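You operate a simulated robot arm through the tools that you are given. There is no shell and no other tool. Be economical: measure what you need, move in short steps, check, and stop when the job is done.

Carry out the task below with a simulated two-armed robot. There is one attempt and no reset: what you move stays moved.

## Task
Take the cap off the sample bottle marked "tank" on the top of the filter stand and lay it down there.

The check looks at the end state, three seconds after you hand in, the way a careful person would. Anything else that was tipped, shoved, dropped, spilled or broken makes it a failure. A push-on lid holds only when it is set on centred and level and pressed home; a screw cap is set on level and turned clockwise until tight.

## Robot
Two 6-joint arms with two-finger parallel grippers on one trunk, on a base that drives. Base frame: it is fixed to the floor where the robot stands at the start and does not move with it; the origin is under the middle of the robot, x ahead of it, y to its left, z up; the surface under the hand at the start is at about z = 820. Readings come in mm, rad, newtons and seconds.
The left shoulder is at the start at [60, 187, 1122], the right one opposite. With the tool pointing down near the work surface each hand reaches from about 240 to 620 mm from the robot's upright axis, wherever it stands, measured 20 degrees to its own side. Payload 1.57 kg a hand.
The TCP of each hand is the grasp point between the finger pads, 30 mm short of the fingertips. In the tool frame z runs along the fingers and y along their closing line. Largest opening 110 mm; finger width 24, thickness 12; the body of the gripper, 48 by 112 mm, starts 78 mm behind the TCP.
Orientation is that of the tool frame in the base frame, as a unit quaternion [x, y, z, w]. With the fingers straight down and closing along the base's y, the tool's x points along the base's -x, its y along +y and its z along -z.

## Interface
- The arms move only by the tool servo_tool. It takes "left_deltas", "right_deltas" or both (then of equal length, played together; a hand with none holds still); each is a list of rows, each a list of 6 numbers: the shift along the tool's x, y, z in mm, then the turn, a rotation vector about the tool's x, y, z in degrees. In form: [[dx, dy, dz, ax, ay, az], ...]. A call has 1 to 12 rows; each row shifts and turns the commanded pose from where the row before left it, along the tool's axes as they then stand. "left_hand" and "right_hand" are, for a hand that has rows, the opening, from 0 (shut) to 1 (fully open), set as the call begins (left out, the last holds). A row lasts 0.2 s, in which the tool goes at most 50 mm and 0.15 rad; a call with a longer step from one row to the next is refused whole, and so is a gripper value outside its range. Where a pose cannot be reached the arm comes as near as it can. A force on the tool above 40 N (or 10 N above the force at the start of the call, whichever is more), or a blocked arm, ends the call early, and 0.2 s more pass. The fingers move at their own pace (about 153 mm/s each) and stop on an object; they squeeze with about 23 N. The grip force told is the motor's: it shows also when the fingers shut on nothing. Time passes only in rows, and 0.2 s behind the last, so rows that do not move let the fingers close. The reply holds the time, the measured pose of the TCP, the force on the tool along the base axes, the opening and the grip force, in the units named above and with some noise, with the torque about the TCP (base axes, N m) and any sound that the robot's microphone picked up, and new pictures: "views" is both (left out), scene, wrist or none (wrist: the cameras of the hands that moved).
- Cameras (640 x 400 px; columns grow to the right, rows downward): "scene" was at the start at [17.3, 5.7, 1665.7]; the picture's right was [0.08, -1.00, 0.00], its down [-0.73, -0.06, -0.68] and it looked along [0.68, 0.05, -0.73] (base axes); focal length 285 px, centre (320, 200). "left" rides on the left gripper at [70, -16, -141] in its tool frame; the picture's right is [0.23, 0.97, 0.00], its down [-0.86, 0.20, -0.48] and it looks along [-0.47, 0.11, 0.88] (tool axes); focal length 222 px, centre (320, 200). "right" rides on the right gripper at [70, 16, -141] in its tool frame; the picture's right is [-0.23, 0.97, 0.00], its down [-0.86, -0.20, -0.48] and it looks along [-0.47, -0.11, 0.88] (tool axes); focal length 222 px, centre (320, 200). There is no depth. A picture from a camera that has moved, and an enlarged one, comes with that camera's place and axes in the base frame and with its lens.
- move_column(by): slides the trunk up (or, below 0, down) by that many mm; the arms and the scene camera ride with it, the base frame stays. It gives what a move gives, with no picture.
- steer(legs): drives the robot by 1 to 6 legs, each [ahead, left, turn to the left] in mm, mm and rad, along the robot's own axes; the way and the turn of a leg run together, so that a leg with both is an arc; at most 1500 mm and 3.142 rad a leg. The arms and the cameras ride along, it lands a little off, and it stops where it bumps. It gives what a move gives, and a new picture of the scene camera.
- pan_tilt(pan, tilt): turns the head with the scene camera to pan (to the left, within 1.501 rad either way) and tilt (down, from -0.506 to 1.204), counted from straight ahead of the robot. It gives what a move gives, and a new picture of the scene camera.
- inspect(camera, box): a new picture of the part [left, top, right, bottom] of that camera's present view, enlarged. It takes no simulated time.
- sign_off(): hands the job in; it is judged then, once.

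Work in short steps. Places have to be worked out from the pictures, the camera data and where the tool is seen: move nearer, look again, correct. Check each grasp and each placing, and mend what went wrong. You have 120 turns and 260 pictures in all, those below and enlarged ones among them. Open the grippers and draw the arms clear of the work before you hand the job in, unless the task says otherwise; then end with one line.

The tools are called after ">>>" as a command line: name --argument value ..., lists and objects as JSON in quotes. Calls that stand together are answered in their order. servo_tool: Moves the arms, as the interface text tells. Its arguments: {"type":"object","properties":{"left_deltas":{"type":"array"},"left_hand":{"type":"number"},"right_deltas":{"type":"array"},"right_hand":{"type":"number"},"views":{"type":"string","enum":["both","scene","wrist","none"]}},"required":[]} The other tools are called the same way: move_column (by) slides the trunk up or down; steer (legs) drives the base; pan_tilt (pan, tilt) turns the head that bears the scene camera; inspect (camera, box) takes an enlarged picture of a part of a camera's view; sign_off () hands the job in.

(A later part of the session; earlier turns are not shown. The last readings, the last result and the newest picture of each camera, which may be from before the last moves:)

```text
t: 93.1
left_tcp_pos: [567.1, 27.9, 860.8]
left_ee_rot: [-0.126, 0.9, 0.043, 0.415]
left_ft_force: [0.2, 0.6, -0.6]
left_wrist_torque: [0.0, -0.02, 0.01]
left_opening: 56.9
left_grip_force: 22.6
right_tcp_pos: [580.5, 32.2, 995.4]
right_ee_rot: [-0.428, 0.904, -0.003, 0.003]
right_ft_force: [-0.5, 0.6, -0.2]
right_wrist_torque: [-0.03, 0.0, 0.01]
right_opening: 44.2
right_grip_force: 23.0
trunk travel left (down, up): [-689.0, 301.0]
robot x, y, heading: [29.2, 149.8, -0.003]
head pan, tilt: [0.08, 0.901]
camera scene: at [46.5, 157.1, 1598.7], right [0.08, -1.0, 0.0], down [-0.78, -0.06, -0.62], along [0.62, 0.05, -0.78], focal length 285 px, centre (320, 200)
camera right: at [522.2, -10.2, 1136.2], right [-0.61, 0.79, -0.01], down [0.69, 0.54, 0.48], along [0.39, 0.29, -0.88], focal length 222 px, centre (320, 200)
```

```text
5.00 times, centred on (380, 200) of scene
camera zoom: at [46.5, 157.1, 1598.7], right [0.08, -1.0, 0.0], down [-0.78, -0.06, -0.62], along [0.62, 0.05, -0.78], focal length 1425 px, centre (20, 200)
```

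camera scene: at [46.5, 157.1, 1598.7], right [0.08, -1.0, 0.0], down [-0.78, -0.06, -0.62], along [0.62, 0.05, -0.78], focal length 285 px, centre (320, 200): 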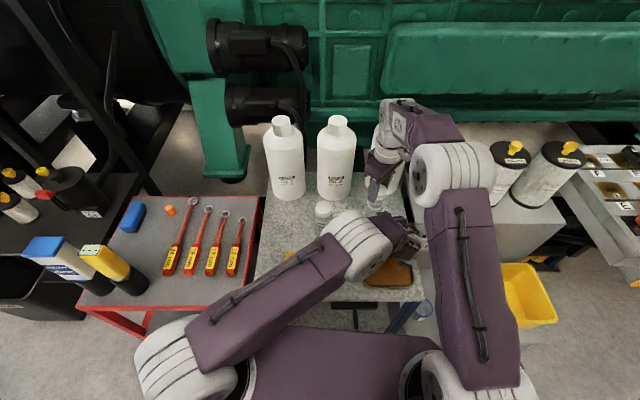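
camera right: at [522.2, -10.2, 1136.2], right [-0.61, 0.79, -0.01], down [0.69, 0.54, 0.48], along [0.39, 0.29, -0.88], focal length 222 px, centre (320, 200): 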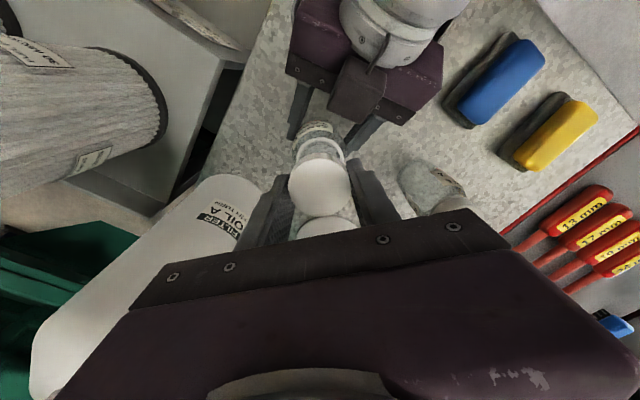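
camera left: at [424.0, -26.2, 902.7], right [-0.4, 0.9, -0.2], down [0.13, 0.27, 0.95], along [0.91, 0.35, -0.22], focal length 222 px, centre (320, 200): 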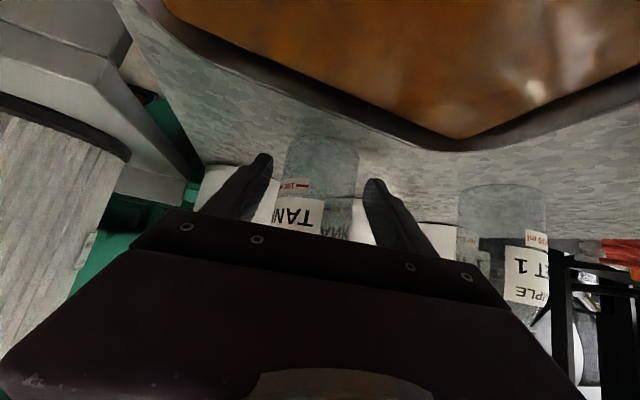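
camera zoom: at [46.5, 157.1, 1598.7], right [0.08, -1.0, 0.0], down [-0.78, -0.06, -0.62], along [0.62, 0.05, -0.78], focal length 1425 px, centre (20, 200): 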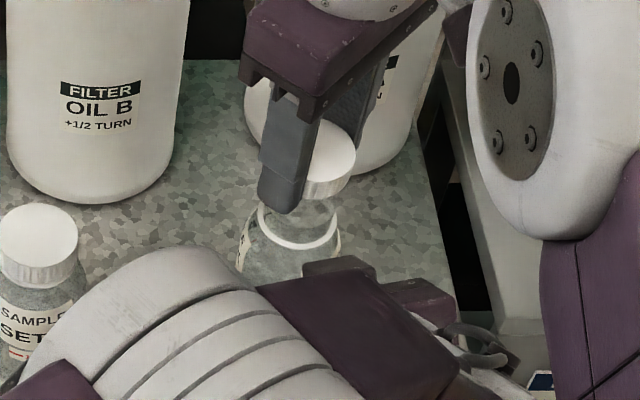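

The cap is off and held by the right hand. Next I release the bottle with the left and withdraw it straight back along its fingers.

>>> servo_tool --left_deltas '[[0, 0, 0, 0, 0, 0], [0, 0, -10, 0, 0, 0], [0, 0, -30, 0, 0, 0], [0, 0, -30, 0, 0, 0], [0, 0, -30, 0, 0, 0], [-15, 0, -20, 0, 0, 0], [0, 0, 0, 0, 0, 0]]' --left_hand 0.75 --views "both"

```text
t: 94.9
left_tcp_pos: [487.2, 33.2, 922.5]
left_ee_rot: [-0.123, 0.904, 0.077, 0.403]
left_ft_force: [0.3, 0.0, 0.4]
left_wrist_torque: [-0.02, -0.01, 0.01]
left_opening: 82.4
left_grip_force: 0.1
right_tcp_pos: [583.3, 31.6, 1004.0]
right_ee_rot: [-0.425, 0.905, -0.006, 0.011]
right_ft_force: [-0.3, -0.2, 0.1]
right_wrist_torque: [-0.01, -0.02, 0.05]
right_opening: 44.4
right_grip_force: 23.2
trunk travel left (down, up): [-689.0, 301.0]
robot x, y, heading: [32.8, 149.4, -0.005]
head pan, tilt: [0.08, 0.901]
stopped in row 7 (left hand): the arm was blocked; the commanded pose is now the measured one
camera scene: at [46.1, 157.1, 1598.8], right [0.08, -1.0, 0.0], down [-0.78, -0.06, -0.62], along [0.62, 0.05, -0.78], focal length 285 px, centre (320, 200)
camera left: at [347.1, -27.5, 965.1], right [-0.42, 0.9, -0.13], down [0.16, 0.22, 0.96], along [0.89, 0.39, -0.23], focal length 222 px, centre (320, 200)
```

scene: 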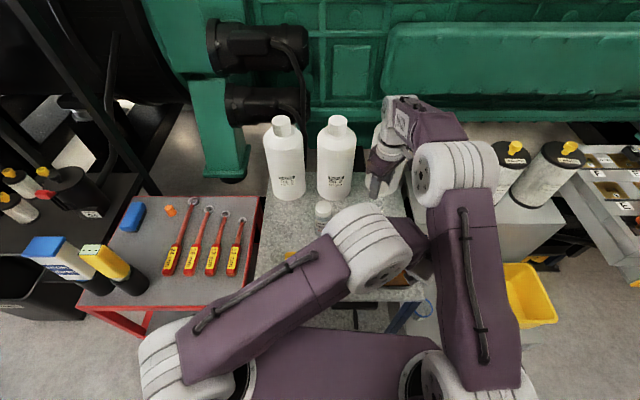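
left: 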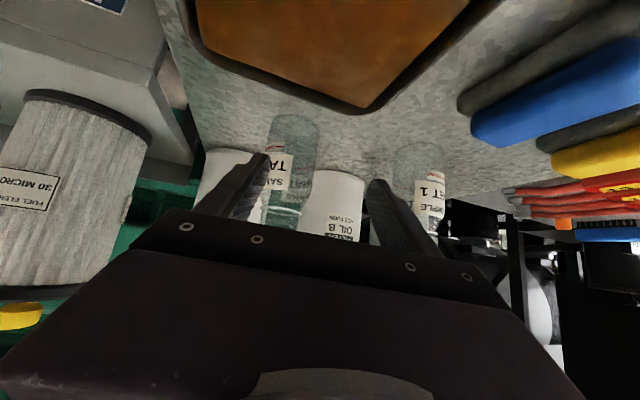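

The left arm brushed the right arm's link while retreating; the bottle stands free. I move the left hand up and to its own side.

>>> servo_tool --left_deltas '[[-8.2, 19.4, 0.3, 0, 0, 0], [-8.2, 19.4, 0.3, 0, 0, 0], [-8.2, 19.4, 0.3, 0, 0, 0], [0, 0, 0, 0, 0, 0]]' --views "scene"

```text
t: 95.9
left_tcp_pos: [486.5, 90.7, 943.5]
left_ee_rot: [-0.124, 0.903, 0.076, 0.403]
left_ft_force: [0.5, -0.5, 1.3]
left_wrist_torque: [-0.02, -0.01, -0.04]
left_opening: 82.6
left_grip_force: 0.0
right_tcp_pos: [583.1, 31.9, 1002.5]
right_ee_rot: [-0.425, 0.905, -0.006, 0.01]
right_ft_force: [0.3, 0.3, -1.3]
right_wrist_torque: [0.03, -0.02, -0.04]
right_opening: 44.0
right_grip_force: 23.0
trunk travel left (down, up): [-689.0, 301.0]
robot x, y, heading: [31.0, 150.8, -0.003]
head pan, tilt: [0.08, 0.901]
camera scene: at [46.3, 156.7, 1598.7], right [0.08, -1.0, 0.0], down [-0.78, -0.06, -0.62], along [0.62, 0.05, -0.78], focal length 285 px, centre (320, 200)
```

scene: 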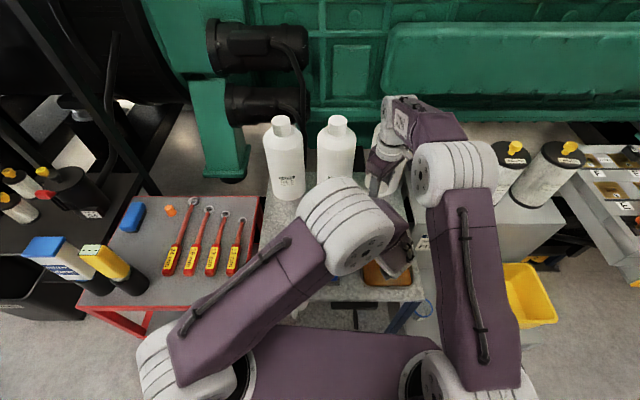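

Now free. I take the left hand further up-left and back to vertical.

>>> servo_tool --left_deltas '[[-27, 24, -18, 0, 0, 0], [-27, 24, -18, 0, 0, 0], [-27, 24, -18, 0, 0, 0], [-27, 24, -18, 0, 0, 0], [-27, 24, -18, 0, 0, 0], [0, 0, 0, 0, 8.3, 0], [0, 0, 0, 0, 8.3, 0], [0, 0, 0, 0, 8.3, 0], [0, 0, 0, 0, 8.3, 0], [0, 0, 0, 0, 8.3, 0], [0, 0, 0, 0, 6, 0], [0, 0, 0, 0, 0, 0]]' --views "scene"

```text
t: 98.5
left_tcp_pos: [475.5, 207.7, 1109.1]
left_ee_rot: [-0.143, 0.99, 0.019, 0.004]
left_ft_force: [-0.8, -0.4, 0.4]
left_wrist_torque: [0.0, -0.02, 0.03]
left_opening: 82.7
left_grip_force: 0.0
right_tcp_pos: [581.3, 31.8, 1003.5]
right_ee_rot: [-0.426, 0.905, -0.006, 0.012]
right_ft_force: [0.2, -0.5, 0.4]
right_wrist_torque: [-0.01, 0.0, -0.02]
right_opening: 44.2
right_grip_force: 23.2
trunk travel left (down, up): [-689.0, 301.0]
robot x, y, heading: [29.9, 147.6, -0.003]
head pan, tilt: [0.08, 0.901]
camera scene: at [45.7, 157.0, 1598.7], right [0.08, -1.0, 0.0], down [-0.78, -0.06, -0.62], along [0.62, 0.05, -0.78], focal length 285 px, centre (320, 200)
```

scene: 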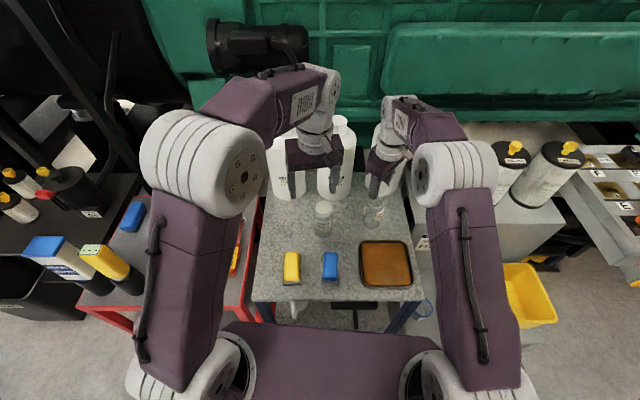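

Clear view now. I move the left hand further aside, and take the cap (right hand yawed back to 0) over the free spot at about (515, 105).

>>> servo_tool --left_deltas '[[3.5, 35.7, -10, 0, 0, 0], [3.5, 35.7, -10, 0, 0, 0], [3.5, 35.7, -10, 0, 0, 0], [0, 0, 0, 0, 0, 0], [0, 0, 0, 0, 0, 0], [0, 0, 0, 0, 0, 0], [0, 0, 0, 0, 0, 0], [0, 0, 0, 0, 0, 0], [0, 0, 0, 0, 0, 0], [0, 0, 0, 0, 0, 0], [0, 0, 0, 0, 0, 0]]' --right_deltas '[[0, 0, 0, 0, 0, 7.2], [0, 0, 0, 0, 0, 7.2], [0, 0, 0, 0, 0, 7.2], [0, 0, 0, 0, 0, 7.2], [0, 0, 0, 0, 0, 7.2], [0, 0, 0, 0, 0, 7.2], [0, 0, 0, 0, 0, 7.2], [22, 24.3, 0, 0, 0, 0], [22, 24.3, 0, 0, 0, 0], [22, 24.3, 0, 0, 0, 0], [0, 0, 0, 0, 0, 0]]'

```text
t: 100.9
left_tcp_pos: [435.9, 305.6, 1142.2]
left_ee_rot: [-0.142, 0.99, 0.02, 0.004]
left_ft_force: [0.5, 0.6, -0.1]
left_wrist_torque: [-0.03, -0.02, 0.03]
left_opening: 82.9
left_grip_force: 0.0
right_tcp_pos: [516.3, 103.3, 1001.9]
right_ee_rot: [0.001, 1.0, 0.0, 0.011]
right_ft_force: [0.1, -0.1, -0.2]
right_wrist_torque: [0.0, 0.03, 0.0]
right_opening: 44.3
right_grip_force: 23.4
trunk travel left (down, up): [-689.0, 301.0]
robot x, y, heading: [31.0, 150.6, -0.0]
head pan, tilt: [0.08, 0.901]
camera scene: at [46.5, 156.9, 1598.7], right [0.08, -1.0, 0.0], down [-0.78, -0.06, -0.62], along [0.62, 0.05, -0.78], focal length 285 px, centre (320, 200)
camera right: at [442.7, 118.5, 1141.2], right [0.23, 0.97, 0.0], down [0.84, -0.2, 0.5], along [0.49, -0.11, -0.87], focal length 222 px, centre (320, 200)
camera left: at [374.8, 263.7, 1281.8], right [-0.49, 0.87, 0.03], down [0.76, 0.41, 0.5], along [0.42, 0.27, -0.87], focal length 222 px, centre (320, 200)
```

scene: 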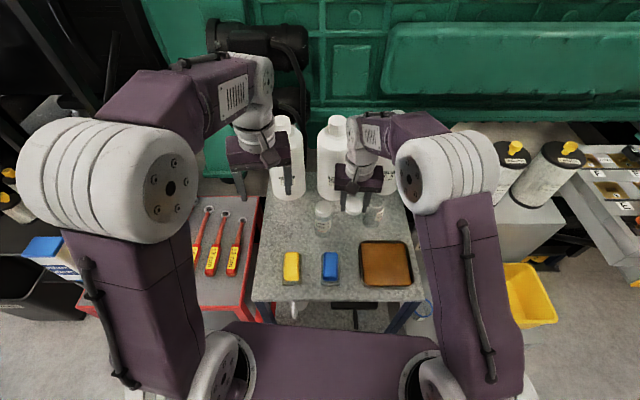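
right: 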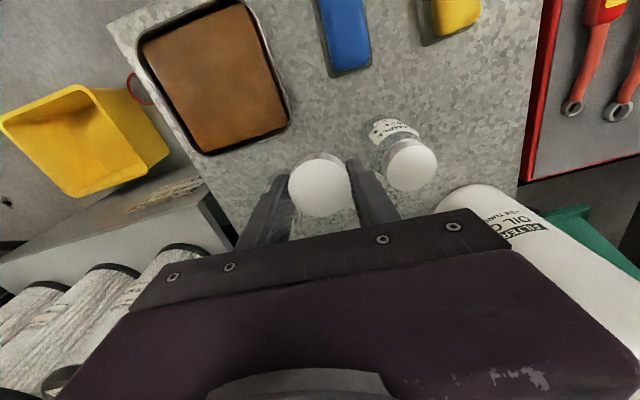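
left: 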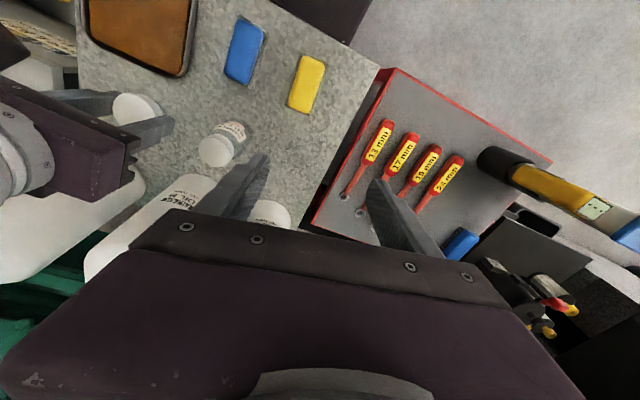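

NET's cap is a bit close to where the gripper body would come, so I shift to (510, 82), level the hand, and descend to z≈862.

>>> servo_tool --right_deltas '[[6, -21, 0, 0, 1.26, 0], [0, 0, 35, 0, 0, 0], [0, 0, 35, 0, 0, 0], [0, 0, 35, 0, 0, 0], [0, 0, 35, 0, 0, 0], [0, 0, 0, 0, 0, 0]]'

>>> inspect --camera "scene" --box '[310, 150, 430, 260]'

```text
t: 102.1
left_tcp_pos: [434.5, 305.0, 1142.3]
left_ee_rot: [-0.142, 0.99, 0.018, 0.005]
left_ft_force: [0.5, -0.4, 0.9]
left_wrist_torque: [0.02, 0.03, 0.04]
left_opening: 82.4
left_grip_force: 0.1
right_tcp_pos: [511.5, 83.4, 872.6]
right_ee_rot: [0.001, 1.0, -0.002, 0.001]
right_ft_force: [-7.1, 1.2, 15.2]
right_wrist_torque: [-0.37, 0.35, -0.21]
right_opening: 44.4
right_grip_force: 23.2
trunk travel left (down, up): [-689.0, 301.0]
robot x, y, heading: [35.1, 150.9, -0.004]
head pan, tilt: [0.08, 0.901]
stopped in row 6 (right hand): the force on the tool passed its limit at 91 N (the readings are from after the stop); the commanded pose is now the measured one
camera scene: at [43.3, 157.8, 1598.9], right [0.08, -1.0, 0.0], down [-0.78, -0.06, -0.62], along [0.62, 0.05, -0.78], focal length 285 px, centre (320, 200)
camera right: at [440.5, 99.4, 1013.3], right [0.23, 0.97, 0.0], down [0.85, -0.2, 0.48], along [0.47, -0.11, -0.88], focal length 222 px, centre (320, 200)
```

scene: 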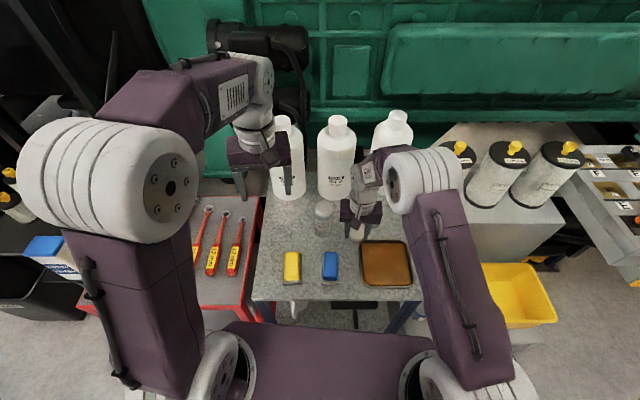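
right: 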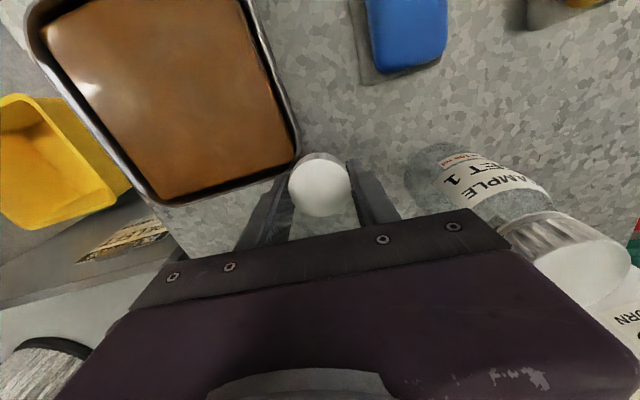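

```text
3.64 times, centred on (370, 205) of scene
camera zoom: at [43.3, 157.8, 1598.9], right [0.08, -1.0, 0.0], down [-0.78, -0.06, -0.62], along [0.62, 0.05, -0.78], focal length 1036 px, centre (138, 182)
```

zoom: 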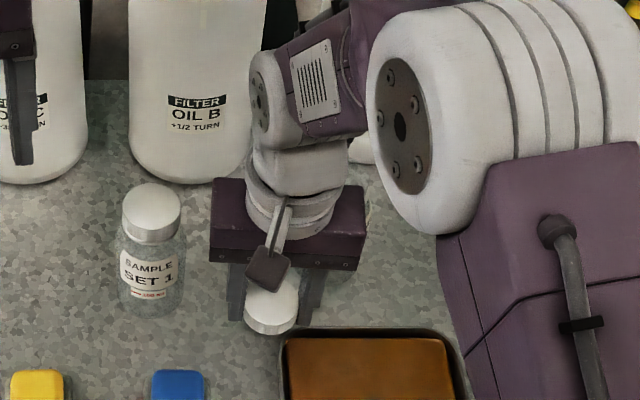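

The stop at z 872 is the −y finger landing on the drip tray's corner rim (at ~(498, 67)). I lift 25 mm, shift to (535, 95) clear of the tray, and look.

>>> servo_tool --right_deltas '[[0, 0, -12, 0, 0, 0], [0, 0, -13, 0, 0, 0], [-12, 6, 0, 0, 0, 0], [-12, 6, 0, 0, 0, 0], [0, 0, 0, 0, 0, 0]]' --views "wrist"

>>> inspect --camera "scene" --box '[310, 150, 430, 300]'

```text
t: 103.3
left_tcp_pos: [436.1, 305.0, 1141.3]
left_ee_rot: [-0.143, 0.989, 0.021, 0.004]
left_ft_force: [-0.1, 0.4, 0.1]
left_wrist_torque: [0.01, -0.01, -0.03]
left_opening: 82.6
left_grip_force: 0.1
right_tcp_pos: [535.9, 95.4, 894.7]
right_ee_rot: [0.001, 1.0, -0.002, 0.001]
right_ft_force: [-0.2, 0.7, 0.1]
right_wrist_torque: [-0.03, 0.03, -0.04]
right_opening: 44.3
right_grip_force: 23.4
trunk travel left (down, up): [-689.0, 301.0]
robot x, y, heading: [27.3, 154.6, -0.001]
head pan, tilt: [0.08, 0.901]
camera right: at [466.2, 111.2, 1036.2], right [0.23, 0.97, 0.0], down [0.85, -0.2, 0.48], along [0.47, -0.11, -0.88], focal length 222 px, centre (320, 200)
```

right: 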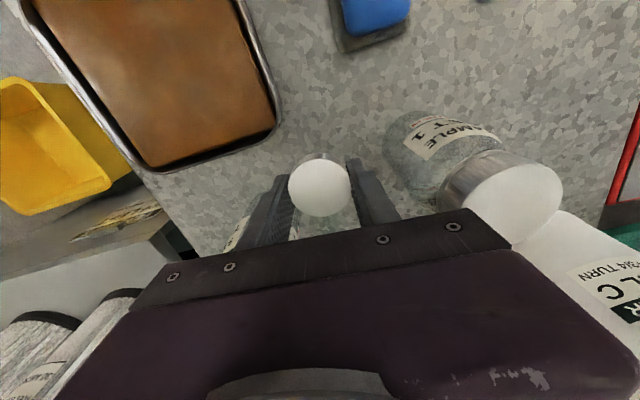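

```text
2.67 times, centred on (370, 225) of scene
camera zoom: at [45.8, 157.1, 1598.7], right [0.08, -1.0, 0.0], down [-0.78, -0.06, -0.62], along [0.62, 0.05, -0.78], focal length 760 px, centre (187, 133)
```

zoom: 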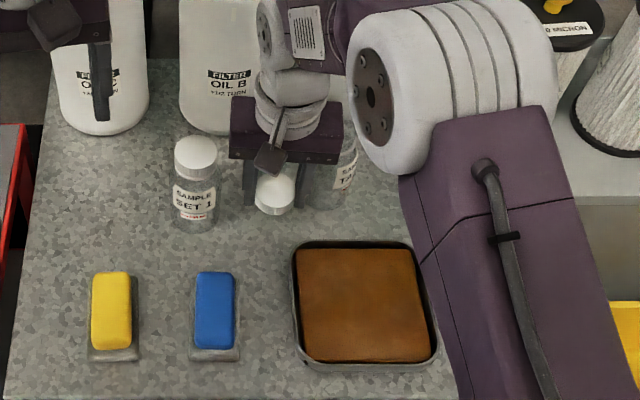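

The tray did not move. The spot below is clear now; I descend, last millimetres slowly.

>>> servo_tool --right_deltas '[[0, 0, 10, 0, 0, 0], [0, 0, 10, 0, 0, 0], [0, 0, 8, 0, 0, 0], [0, 0, 4, 0, 0, 0], [0, 0, 3, 0, 0, 0], [0, 0, 0, 0, 0, 0]]' --views "wrist"

```text
t: 104.7
left_tcp_pos: [436.0, 304.3, 1141.1]
left_ee_rot: [-0.143, 0.99, 0.02, 0.004]
left_ft_force: [-0.2, 0.1, -0.2]
left_wrist_torque: [0.0, 0.01, -0.04]
left_opening: 82.3
left_grip_force: 0.1
right_tcp_pos: [537.5, 94.6, 860.7]
right_ee_rot: [0.001, 1.0, -0.001, 0.001]
right_ft_force: [-0.1, 0.0, -0.7]
right_wrist_torque: [0.0, -0.02, 0.01]
right_opening: 44.5
right_grip_force: 22.6
trunk travel left (down, up): [-689.0, 301.0]
robot x, y, heading: [32.7, 150.8, -0.001]
head pan, tilt: [0.08, 0.901]
camera right: at [466.6, 110.4, 1002.0], right [0.23, 0.97, 0.0], down [0.85, -0.2, 0.48], along [0.47, -0.11, -0.88], focal length 222 px, centre (320, 200)
```

right: 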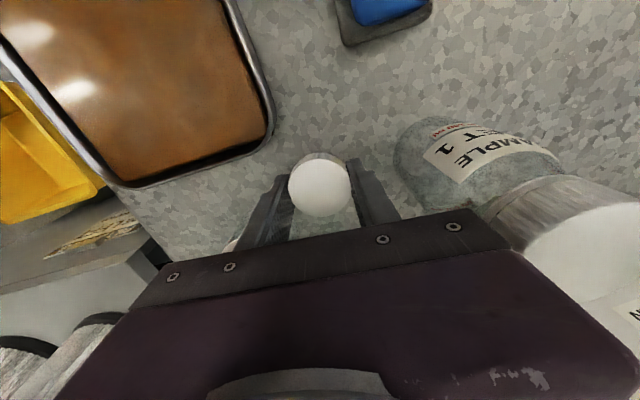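

No contact yet at 860.7. I continue down slowly in 1.5 mm steps until light contact.

>>> servo_tool --right_deltas '[[0, 0, 1.5, 0, 0, 0], [0, 0, 1.5, 0, 0, 0], [0, 0, 1.5, 0, 0, 0], [0, 0, 1.5, 0, 0, 0], [0, 0, 0, 0, 0, 0]]' --views "none"

```text
t: 105.9
left_tcp_pos: [436.5, 304.0, 1141.3]
left_ee_rot: [-0.143, 0.99, 0.02, 0.003]
left_ft_force: [-0.8, -0.3, 0.6]
left_wrist_torque: [-0.01, 0.02, -0.02]
left_opening: 82.6
left_grip_force: 0.0
right_tcp_pos: [537.6, 95.1, 853.7]
right_ee_rot: [0.001, 1.0, -0.002, 0.001]
right_ft_force: [-0.8, 0.6, 0.2]
right_wrist_torque: [0.02, 0.03, 0.0]
right_opening: 44.2
right_grip_force: 23.0
trunk travel left (down, up): [-689.0, 301.0]
robot x, y, heading: [31.5, 150.4, 0.0]
head pan, tilt: [0.08, 0.901]
```

Still free at 853.7; a few more millimetres in 1 mm steps.

>>> servo_tool --right_deltas '[[0, 0, 1, 0, 0, 0], [0, 0, 1, 0, 0, 0], [0, 0, 1, 0, 0, 0], [0, 0, 1, 0, 0, 0], [0, 0, 0, 0, 0, 0]]' --views "none"

>>> inspect --camera "right" --box '[220, 100, 440, 250]'

```text
t: 107.1
left_tcp_pos: [437.1, 304.5, 1140.2]
left_ee_rot: [-0.143, 0.99, 0.021, 0.004]
left_ft_force: [1.0, -0.5, 0.1]
left_wrist_torque: [-0.03, -0.03, -0.03]
left_opening: 82.4
left_grip_force: 0.1
right_tcp_pos: [537.0, 95.9, 850.0]
right_ee_rot: [0.0, 1.0, -0.002, 0.001]
right_ft_force: [-0.3, 0.0, 1.3]
right_wrist_torque: [0.01, 0.03, 0.01]
right_opening: 44.3
right_grip_force: 23.3
trunk travel left (down, up): [-689.0, 301.0]
robot x, y, heading: [29.9, 152.2, -0.003]
head pan, tilt: [0.08, 0.901]
```

```text
2.67 times, centred on (330, 175) of right
camera zoom: at [467.0, 111.1, 991.5], right [0.23, 0.97, 0.0], down [0.85, -0.2, 0.48], along [0.47, -0.11, -0.88], focal length 592 px, centre (293, 267)
```

zoom: 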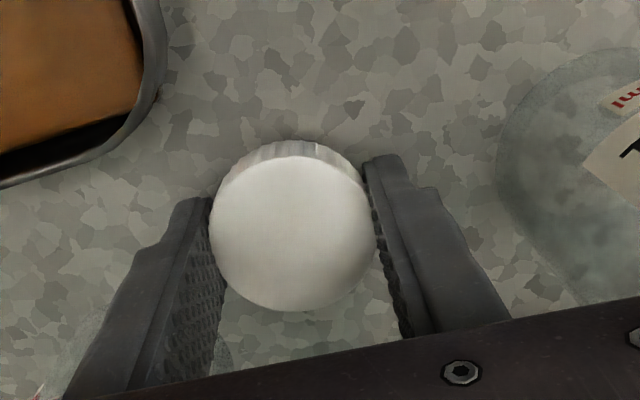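

Contact is just starting; 1.5 mm more and check.

>>> servo_tool --right_deltas '[[0, 0, 0.7, 0, 0, 0], [0, 0, 0.8, 0, 0, 0], [0, 0, 0, 0, 0, 0]]' --views "none"

```text
t: 107.9
left_tcp_pos: [434.5, 304.1, 1142.5]
left_ee_rot: [-0.142, 0.99, 0.019, 0.006]
left_ft_force: [0.0, 0.3, 0.3]
left_wrist_torque: [-0.02, -0.02, 0.02]
left_opening: 82.5
left_grip_force: 0.1
right_tcp_pos: [535.7, 94.4, 850.3]
right_ee_rot: [0.001, 1.0, -0.001, 0.004]
right_ft_force: [3.6, -2.0, 18.5]
right_wrist_torque: [0.47, 0.14, 0.06]
right_opening: 44.0
right_grip_force: 22.8
trunk travel left (down, up): [-689.0, 301.0]
robot x, y, heading: [34.3, 148.5, -0.004]
head pan, tilt: [0.08, 0.901]
```

Firm contact (18 N): cap (or fingertips) on the table. I ease up 1 mm, open the fingers gently to ~56 mm, and look.

>>> servo_tool --right_deltas '[[0, 0, -1, 0, 0, 0], [0, 0, 0, 0, 0, 0]]' --views "none"

>>> servo_tool --right_deltas '[[0, 0, 0, 0, 0, 0], [0, 0, 0, 0, 0, 0]]' --right_hand 0.51 --views "wrist"

```text
t: 108.5
left_tcp_pos: [435.7, 304.6, 1140.5]
left_ee_rot: [-0.143, 0.99, 0.019, 0.004]
left_ft_force: [0.3, 0.1, 0.7]
left_wrist_torque: [-0.01, 0.0, -0.01]
left_opening: 82.3
left_grip_force: 0.0
right_tcp_pos: [537.3, 95.4, 850.3]
right_ee_rot: [0.001, 1.0, -0.001, 0.002]
right_ft_force: [6.1, -1.8, 14.6]
right_wrist_torque: [0.4, -0.02, -0.19]
right_opening: 44.5
right_grip_force: 23.0
trunk travel left (down, up): [-689.0, 301.0]
robot x, y, heading: [30.4, 152.3, -0.004]
head pan, tilt: [0.08, 0.901]
```

```text
t: 109.1
left_tcp_pos: [435.6, 304.3, 1141.5]
left_ee_rot: [-0.143, 0.99, 0.02, 0.004]
left_ft_force: [-0.6, -0.2, -0.4]
left_wrist_torque: [-0.01, 0.02, 0.03]
left_opening: 82.5
left_grip_force: 0.0
right_tcp_pos: [537.3, 94.2, 850.4]
right_ee_rot: [0.001, 1.0, -0.002, 0.002]
right_ft_force: [8.3, -9.8, 17.1]
right_wrist_torque: [0.17, -0.08, -0.14]
right_opening: 47.0
right_grip_force: 0.1
trunk travel left (down, up): [-689.0, 301.0]
robot x, y, heading: [29.5, 148.4, -0.003]
head pan, tilt: [0.08, 0.901]
camera right: at [466.7, 109.5, 991.3], right [0.23, 0.97, 0.0], down [0.85, -0.2, 0.48], along [0.47, -0.11, -0.88], focal length 222 px, centre (320, 200)
```

right: 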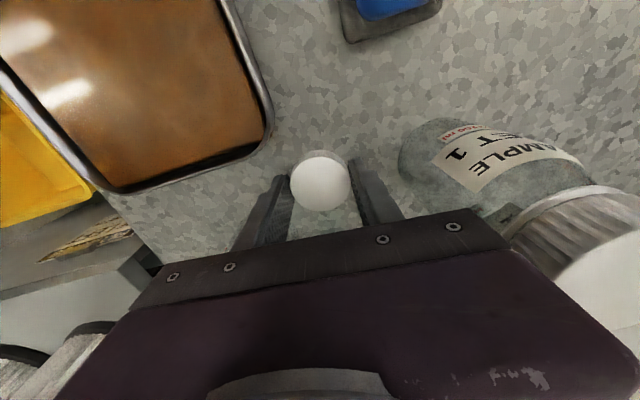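

The cap has settled on the table, while fingertips press it too. I lift the hand 4 mm so the fingers open freely.

>>> servo_tool --right_deltas '[[0, 0, -2, 0, 0, 0], [0, 0, -2, 0, 0, 0], [0, 0, 0, 0, 0, 0]]' --right_hand 0.53 --views "wrist"

>>> inspect --camera "right" --box '[220, 100, 440, 250]'

```text
t: 109.9
left_tcp_pos: [435.8, 304.5, 1140.4]
left_ee_rot: [-0.142, 0.99, 0.02, 0.005]
left_ft_force: [-0.6, -1.6, -0.3]
left_wrist_torque: [-0.01, -0.02, -0.01]
left_opening: 82.5
left_grip_force: 0.1
right_tcp_pos: [535.8, 96.2, 853.5]
right_ee_rot: [-0.001, 1.0, -0.002, -0.001]
right_ft_force: [0.1, -0.3, 0.8]
right_wrist_torque: [-0.01, 0.01, 0.0]
right_opening: 58.3
right_grip_force: 0.0
trunk travel left (down, up): [-689.0, 301.0]
robot x, y, heading: [30.9, 150.6, 0.002]
head pan, tilt: [0.08, 0.901]
camera right: at [465.9, 110.7, 994.8], right [0.23, 0.97, 0.0], down [0.85, -0.2, 0.48], along [0.47, -0.11, -0.88], focal length 222 px, centre (320, 200)
```

right: 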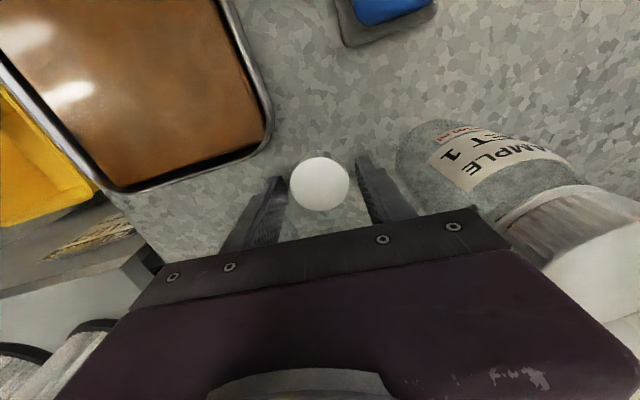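

```text
2.67 times, centred on (330, 175) of right
camera zoom: at [465.9, 110.7, 994.8], right [0.23, 0.97, 0.0], down [0.85, -0.2, 0.48], along [0.47, -0.11, -0.88], focal length 592 px, centre (293, 267)
```

zoom: 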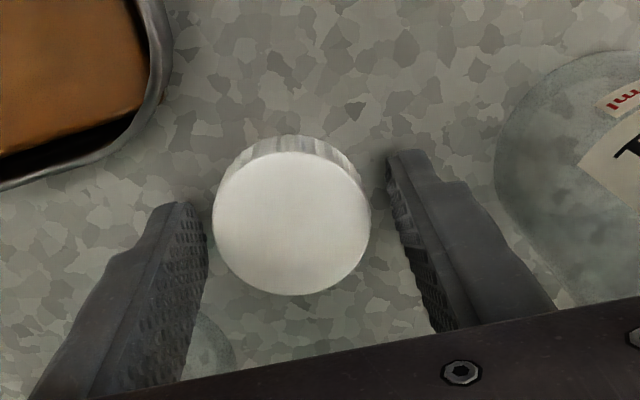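

The cap lies flat and free. I lift the right hand straight up and look over the bench.

>>> servo_tool --right_deltas '[[0, 0, -15, 0, 0, 0], [0, 0, -30, 0, 0, 0], [0, 0, -35, 0, 0, 0], [0, 0, -35, 0, 0, 0], [0, 0, -35, 0, 0, 0], [25, -30, 0, 0, 0, 0], [25, -35, 0, 0, 0, 0], [25, -35, 0, 0, 0, 0], [25, -35, 0, 0, 0, 0], [25, -35, 0, 0, 0, 0], [0, -40, 0, 0, 0, 0], [0, 0, 0, 0, 0, 0]]' --views "scene"

>>> inspect --camera "scene" --box '[240, 90, 440, 310]'

```text
t: 112.5
left_tcp_pos: [436.8, 305.4, 1141.0]
left_ee_rot: [-0.142, 0.99, 0.02, 0.005]
left_ft_force: [-0.5, 0.4, -0.1]
left_wrist_torque: [0.0, -0.03, -0.01]
left_opening: 82.5
left_grip_force: 0.1
right_tcp_pos: [412.6, -113.1, 1004.9]
right_ee_rot: [0.0, 1.0, -0.002, 0.001]
right_ft_force: [-0.1, -0.3, -0.8]
right_wrist_torque: [-0.03, 0.0, 0.0]
right_opening: 58.5
right_grip_force: 0.1
trunk travel left (down, up): [-689.0, 301.0]
robot x, y, heading: [30.8, 151.2, -0.0]
head pan, tilt: [0.08, 0.901]
camera scene: at [46.2, 157.9, 1598.7], right [0.08, -1.0, 0.0], down [-0.78, -0.06, -0.62], along [0.62, 0.05, -0.78], focal length 285 px, centre (320, 200)
```

scene: 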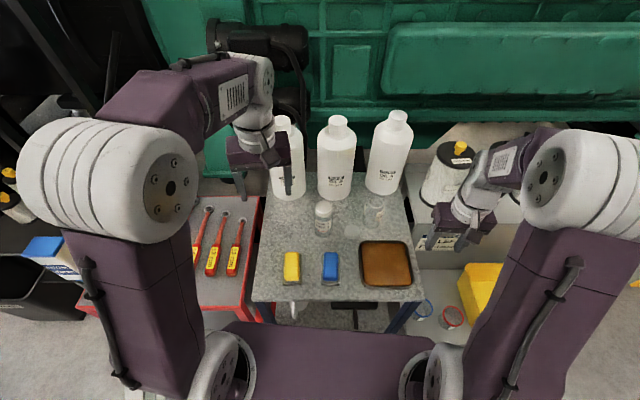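

```text
1.82 times, centred on (340, 200) of scene
camera zoom: at [46.2, 157.9, 1598.7], right [0.08, -1.0, 0.0], down [-0.78, -0.06, -0.62], along [0.62, 0.05, -0.78], focal length 518 px, centre (284, 200)
```

zoom: 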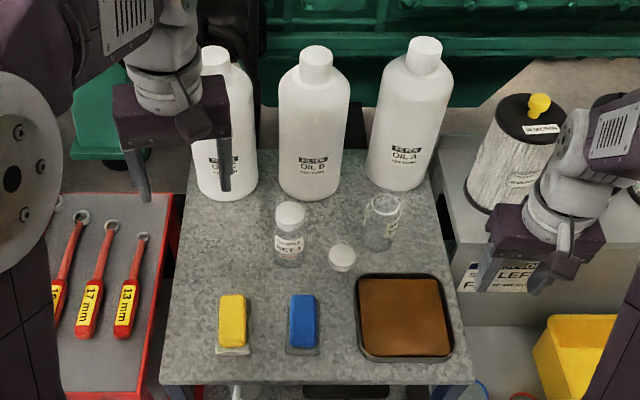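

The cap lies flat on the bench and the tank bottle stands open. But comparing with the first picture, oil bottle A sits ~23 mm farther back from my earlier touch; I want to set it back by gripping its cap. I swing the right hand up, yaw and half-pitch it.

>>> servo_tool --right_deltas '[[-22.3, -2.3, -31.7, 0, 0, 0], [-22.3, -2.3, -31.7, 0, 0, 0], [-22.3, -2.3, -31.7, 0, 0, 0], [0, 0, 0, 0, 0, -7.5], [0, 0, 0, 0, 0, -7.5], [0, 0, 0, 0, 0, -7.5], [0, 0, 0, 0, 0, -7.5], [0, 0, 0, 0, -8.3, 0], [0, 0, 0, 0, -8.3, 0], [0, 0, 0, 0, -8.4, 0], [0, 0, 0, 0, 0, 0]]' --right_hand 0.75 --views "none"

```text
t: 114.9
left_tcp_pos: [436.4, 305.2, 1140.8]
left_ee_rot: [-0.143, 0.99, 0.02, 0.004]
left_ft_force: [-1.0, -0.3, 0.1]
left_wrist_torque: [0.02, 0.0, 0.02]
left_opening: 82.7
left_grip_force: 0.0
right_tcp_pos: [478.8, -120.0, 1099.2]
right_ee_rot: [-0.251, 0.943, 0.053, 0.211]
right_ft_force: [0.5, 0.4, -0.3]
right_wrist_torque: [0.04, 0.0, 0.03]
right_opening: 82.2
right_grip_force: 0.0
trunk travel left (down, up): [-689.0, 301.0]
robot x, y, heading: [34.0, 153.7, -0.002]
head pan, tilt: [0.08, 0.901]
```

Reached. I move outward to (600, −50, 1150) and finish the pitch to 40° below horizontal.

>>> servo_tool --right_deltas '[[-37, 0, 3.2, 0, 0, 0], [-37, 0, 3.2, 0, 0, 0], [-37, 0, 3.2, 0, 0, 0], [-37, 0, 3.2, 0, 0, 0], [0, 0, 0, 0, -8.3, 0], [0, 0, 0, 0, -8.3, 0], [0, 0, 0, 0, -8.4, 0], [0, 0, 0, 0, 0, 0]]' --views "both"

```text
t: 116.7
left_tcp_pos: [436.0, 304.6, 1140.7]
left_ee_rot: [-0.143, 0.99, 0.02, 0.004]
left_ft_force: [0.1, 0.8, -0.1]
left_wrist_torque: [-0.01, 0.01, 0.03]
left_opening: 82.6
left_grip_force: 0.1
right_tcp_pos: [598.6, -50.4, 1151.1]
right_ee_rot: [-0.235, 0.875, 0.107, 0.41]
right_ft_force: [-0.3, 0.0, 0.3]
right_wrist_torque: [-0.02, -0.01, 0.0]
right_opening: 82.4
right_grip_force: 0.0
trunk travel left (down, up): [-689.0, 301.0]
robot x, y, heading: [30.4, 148.7, -0.004]
head pan, tilt: [0.08, 0.901]
camera scene: at [45.9, 157.1, 1598.7], right [0.08, -1.0, 0.0], down [-0.78, -0.06, -0.62], along [0.62, 0.05, -0.78], focal length 285 px, centre (320, 200)
camera right: at [456.8, -113.9, 1187.9], right [-0.36, 0.92, 0.17], down [0.26, -0.08, 0.96], along [0.9, 0.39, -0.21], focal length 222 px, centre (320, 200)
```

scene: 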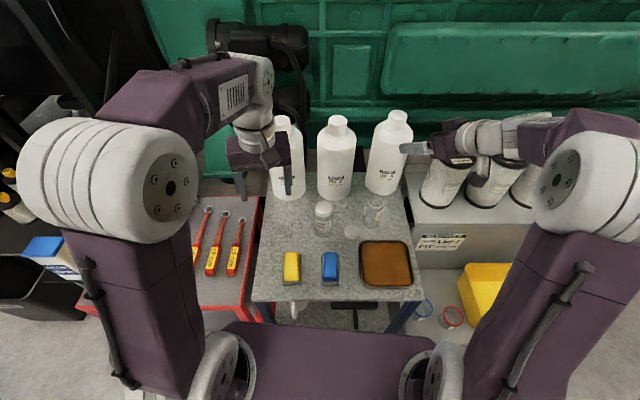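
right: 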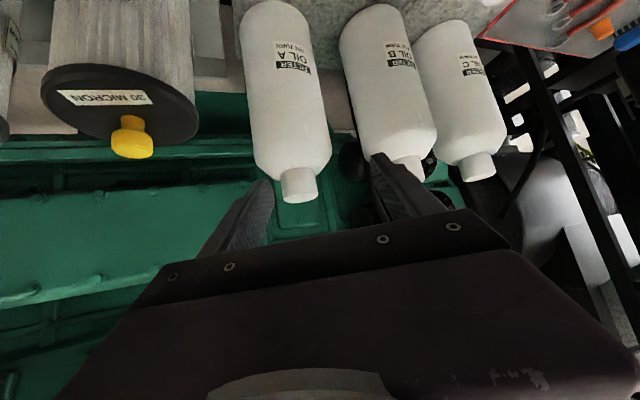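

Bottle A's cap: centre (769, −10), top z≈1109, ~53 mm wide. I align laterally for a straight approach along the fingers.

>>> servo_tool --right_deltas '[[-21, -16.5, 15, 0, 0, 0], [-21, -16.5, 15, 0, 0, 0], [-21, -16.5, 15, 0, 0, 0], [0, 0, 0, 0, 0, 0]]' --views "both"

```text
t: 117.7
left_tcp_pos: [436.1, 304.8, 1140.9]
left_ee_rot: [-0.142, 0.99, 0.02, 0.004]
left_ft_force: [0.4, -0.1, -0.2]
left_wrist_torque: [0.0, -0.05, -0.01]
left_opening: 82.5
left_grip_force: 0.1
right_tcp_pos: [688.1, -57.8, 1170.0]
right_ee_rot: [-0.236, 0.876, 0.108, 0.408]
right_ft_force: [-0.3, 0.5, 0.1]
right_wrist_torque: [0.0, -0.01, -0.04]
right_opening: 82.4
right_grip_force: 0.1
trunk travel left (down, up): [-689.0, 301.0]
robot x, y, heading: [32.0, 151.9, -0.004]
head pan, tilt: [0.08, 0.901]
camera scene: at [45.7, 157.1, 1598.7], right [0.08, -1.0, 0.0], down [-0.78, -0.06, -0.62], along [0.62, 0.05, -0.78], focal length 285 px, centre (320, 200)
camera right: at [546.9, -121.0, 1207.2], right [-0.36, 0.92, 0.17], down [0.26, -0.08, 0.96], along [0.9, 0.39, -0.21], focal length 222 px, centre (320, 200)
```

scene: 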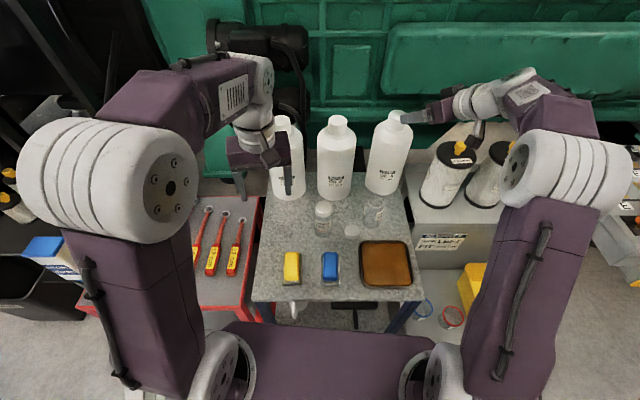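
right: 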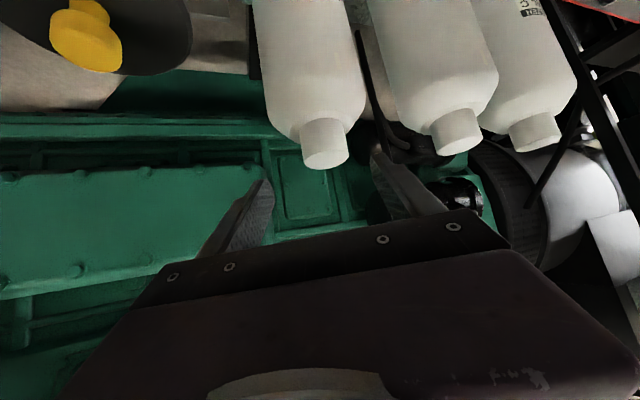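

Aligned (2–3 mm lateral correction). I advance 80 mm and check before the final part.

>>> servo_tool --right_deltas '[[0, 1, 27, 0, 0, 0], [0, 1, 27, 0, 0, 0], [0, 0.9, 26, 0, 0, 0], [0, 0, 0, 0, 0, 0]]' --views "both"

>>> inspect --camera "scene" --box '[340, 80, 460, 200]'

```text
t: 118.7
left_tcp_pos: [436.5, 305.2, 1141.0]
left_ee_rot: [-0.143, 0.99, 0.02, 0.005]
left_ft_force: [0.0, -0.6, 0.5]
left_wrist_torque: [0.03, -0.02, -0.01]
left_opening: 82.5
left_grip_force: 0.0
right_tcp_pos: [739.6, -22.7, 1118.1]
right_ee_rot: [-0.235, 0.875, 0.108, 0.409]
right_ft_force: [-0.2, 0.5, 0.1]
right_wrist_torque: [-0.02, -0.01, 0.0]
right_opening: 82.4
right_grip_force: 0.1
trunk travel left (down, up): [-689.0, 301.0]
robot x, y, heading: [34.1, 145.7, -0.005]
head pan, tilt: [0.08, 0.901]
camera scene: at [46.0, 157.0, 1598.7], right [0.08, -1.0, 0.0], down [-0.78, -0.06, -0.62], along [0.62, 0.05, -0.78], focal length 285 px, centre (320, 200)
camera right: at [599.1, -87.0, 1155.7], right [-0.36, 0.92, 0.17], down [0.26, -0.08, 0.96], along [0.9, 0.39, -0.21], focal length 222 px, centre (320, 200)
```

scene: 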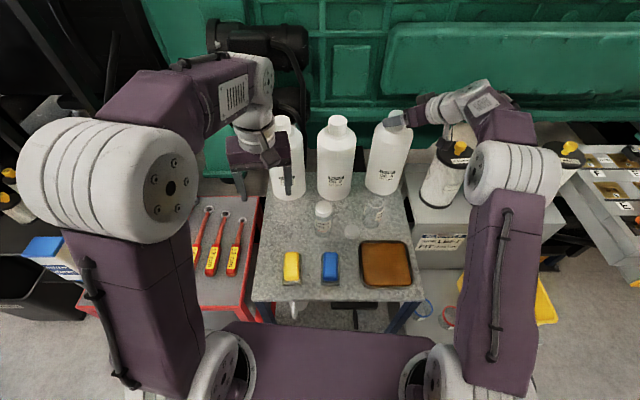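
right: 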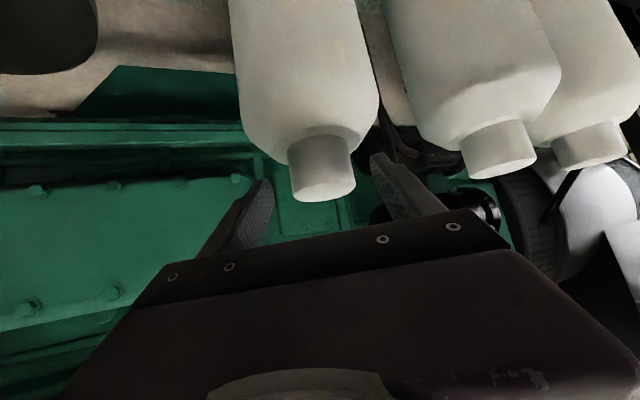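

```text
3.33 times, centred on (400, 140) of scene
camera zoom: at [46.0, 157.0, 1598.7], right [0.08, -1.0, 0.0], down [-0.78, -0.06, -0.62], along [0.62, 0.05, -0.78], focal length 950 px, centre (53, 400)
```

zoom: 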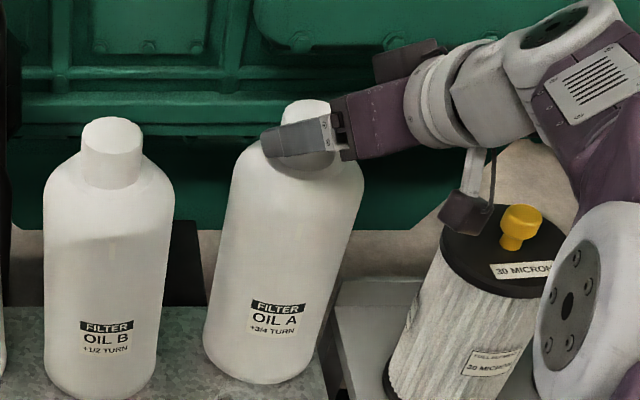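

Centred between fingers. I advance the last 28 mm slowly.

>>> servo_tool --right_deltas '[[0, 0, 10, 0, 0, 0], [0, 0, 10, 0, 0, 0], [0, 0, 8, 0, 0, 0], [0, 0, 0, 0, 0, 0]]' --views "wrist"

>>> inspect --camera "scene" --box '[340, 80, 460, 200]'

```text
t: 119.7
left_tcp_pos: [435.8, 304.5, 1142.8]
left_ee_rot: [-0.143, 0.99, 0.02, 0.004]
left_ft_force: [-1.1, -0.3, 0.7]
left_wrist_torque: [-0.02, 0.04, 0.0]
left_opening: 82.3
left_grip_force: 0.0
right_tcp_pos: [758.8, -12.5, 1100.1]
right_ee_rot: [-0.235, 0.875, 0.107, 0.408]
right_ft_force: [0.3, -0.7, -0.7]
right_wrist_torque: [0.0, 0.03, 0.01]
right_opening: 82.3
right_grip_force: 0.0
trunk travel left (down, up): [-689.0, 301.0]
robot x, y, heading: [32.6, 151.7, -0.0]
head pan, tilt: [0.08, 0.901]
camera right: at [617.4, -75.8, 1138.1], right [-0.36, 0.92, 0.17], down [0.26, -0.08, 0.96], along [0.9, 0.39, -0.21], focal length 222 px, centre (320, 200)
```

right: 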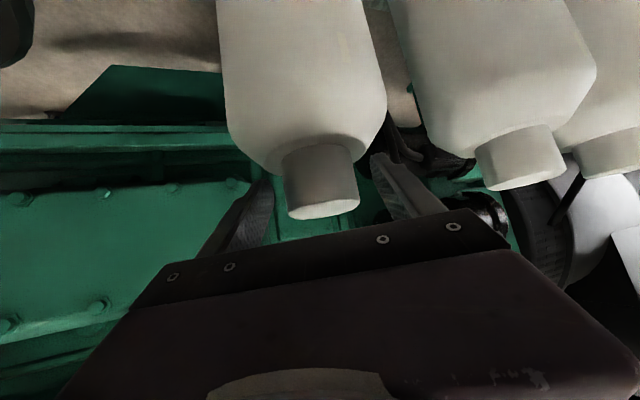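

```text
3.33 times, centred on (400, 140) of scene
camera zoom: at [46.4, 157.1, 1598.7], right [0.08, -1.0, 0.0], down [-0.78, -0.06, -0.62], along [0.62, 0.05, -0.78], focal length 950 px, centre (53, 400)
```

zoom: 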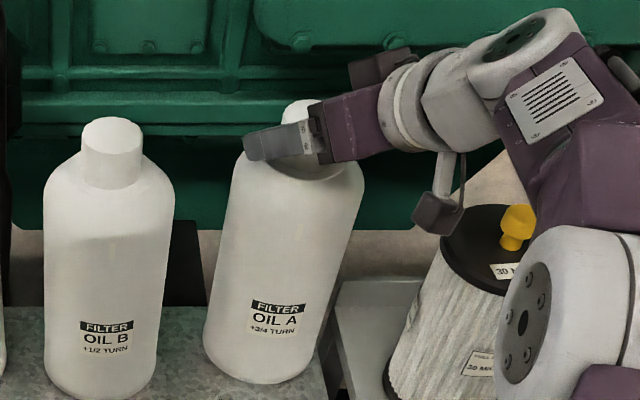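

Cap well between the fingers, no contact. I close on it.

>>> servo_tool --right_deltas '[[0, 0, 0, 0, 0, 0], [0, 0, 0, 0, 0, 0], [0, 0, 0, 0, 0, 0]]' --right_hand 0 --views "wrist"

```text
t: 120.5
left_tcp_pos: [435.6, 304.9, 1141.2]
left_ee_rot: [-0.143, 0.99, 0.019, 0.004]
left_ft_force: [0.2, 0.2, 0.2]
left_wrist_torque: [-0.01, -0.01, 0.02]
left_opening: 82.5
left_grip_force: 0.0
right_tcp_pos: [757.9, -12.8, 1104.6]
right_ee_rot: [-0.235, 0.874, 0.107, 0.411]
right_ft_force: [6.7, -2.1, 16.9]
right_wrist_torque: [0.08, -0.78, -0.12]
right_opening: 51.7
right_grip_force: 22.6
trunk travel left (down, up): [-689.0, 301.0]
robot x, y, heading: [34.3, 153.2, -0.003]
head pan, tilt: [0.08, 0.901]
camera right: at [616.7, -76.1, 1140.5], right [-0.36, 0.92, 0.17], down [0.25, -0.08, 0.97], along [0.9, 0.39, -0.2], focal length 222 px, centre (320, 200)
```

right: 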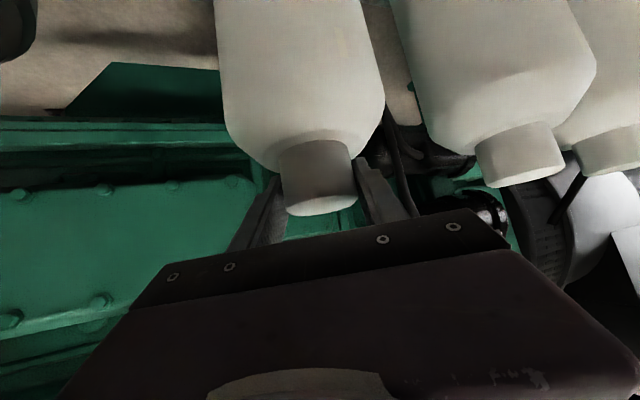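

Gripped (51.7 mm); the tips rest on the shoulder slope. I lift very gently 9 mm (net ~4) and read the weight.

>>> servo_tool --right_deltas '[[-1.7, 0, -1.45, 0, 0, 0], [-1.7, 0, -1.45, 0, 0, 0], [-1.7, 0, -1.45, 0, 0, 0], [-1.7, 0, -1.45, 0, 0, 0], [0, 0, 0, 0, 0, 0]]' --views "none"

>>> inspect --camera "scene" --box '[340, 80, 460, 200]'

```text
t: 121.7
left_tcp_pos: [437.7, 304.5, 1140.7]
left_ee_rot: [-0.143, 0.99, 0.02, 0.004]
left_ft_force: [-0.5, 1.6, 0.3]
left_wrist_torque: [-0.06, 0.0, 0.01]
left_opening: 82.9
left_grip_force: 0.1
right_tcp_pos: [759.8, -12.2, 1105.5]
right_ee_rot: [-0.235, 0.877, 0.109, 0.405]
right_ft_force: [-0.1, 0.6, -9.8]
right_wrist_torque: [0.0, 0.01, 0.0]
right_opening: 51.8
right_grip_force: 22.6
trunk travel left (down, up): [-689.0, 301.0]
robot x, y, heading: [34.8, 151.8, -0.004]
head pan, tilt: [0.08, 0.901]
```

```text
3.33 times, centred on (400, 140) of scene
camera zoom: at [49.0, 156.7, 1598.5], right [0.08, -1.0, 0.0], down [-0.78, -0.06, -0.62], along [0.62, 0.05, -0.78], focal length 950 px, centre (53, 400)
```

zoom: 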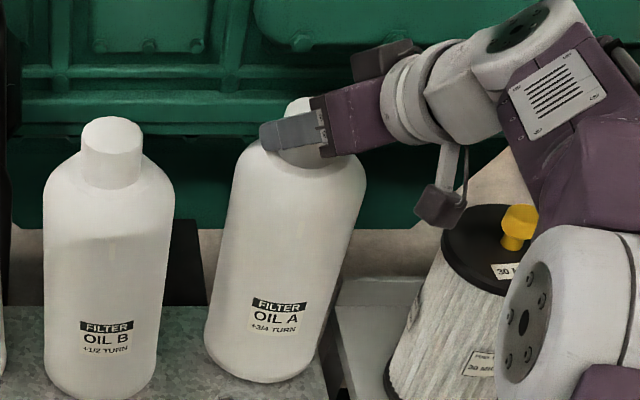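

The bottle hangs freely (≈9.8 N, 1 kg, no torque). I lift 3 mm more and carry it (−21, +8) mm slowly.

>>> servo_tool --right_deltas '[[-1.15, 0, -0.95, 0, 0, 0], [-1.15, 0, -0.95, 0, 0, 0], [1.5, 2.9, -1.83, 0, 0, 0], [1.5, 2.9, -1.83, 0, 0, 0], [1.5, 2.9, -1.83, 0, 0, 0], [1.5, 2.9, -1.83, 0, 0, 0], [1.5, 2.9, -1.83, 0, 0, 0], [1.5, 2.9, -1.83, 0, 0, 0], [0, 0, 0, 0, 0, 0], [0, 0, 0, 0, 0, 0]]' --views "wrist"

>>> inspect --camera "scene" --box '[240, 90, 440, 310]'

```text
t: 123.9
left_tcp_pos: [437.5, 304.7, 1140.9]
left_ee_rot: [-0.143, 0.99, 0.02, 0.003]
left_ft_force: [0.7, 0.0, 0.7]
left_wrist_torque: [-0.03, -0.02, 0.02]
left_opening: 82.7
left_grip_force: 0.2
right_tcp_pos: [738.5, -4.0, 1112.0]
right_ee_rot: [-0.235, 0.876, 0.109, 0.407]
right_ft_force: [-0.1, 0.8, -10.9]
right_wrist_torque: [0.03, 0.02, 0.01]
right_opening: 51.7
right_grip_force: 22.7
trunk travel left (down, up): [-689.0, 301.0]
robot x, y, heading: [32.9, 150.7, 0.0]
head pan, tilt: [0.08, 0.901]
camera right: at [598.4, -68.0, 1148.8], right [-0.36, 0.92, 0.17], down [0.26, -0.08, 0.96], along [0.9, 0.39, -0.21], focal length 222 px, centre (320, 200)
```

right: 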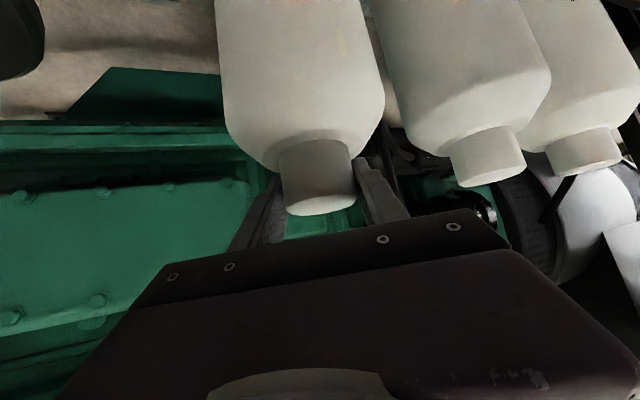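

```text
1.82 times, centred on (340, 200) of scene
camera zoom: at [48.7, 156.6, 1598.7], right [0.08, -1.0, 0.0], down [-0.78, -0.06, -0.62], along [0.62, 0.05, -0.78], focal length 518 px, centre (284, 200)
```

zoom: 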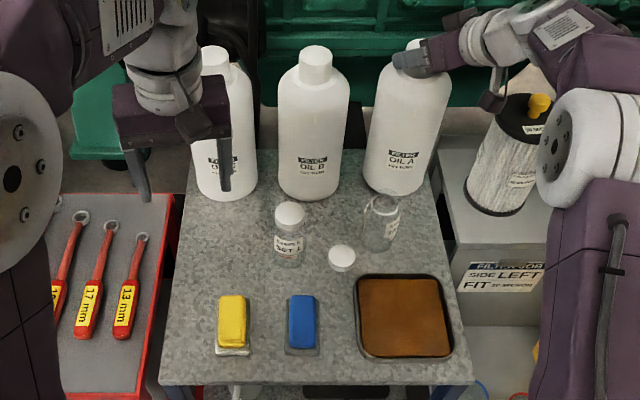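

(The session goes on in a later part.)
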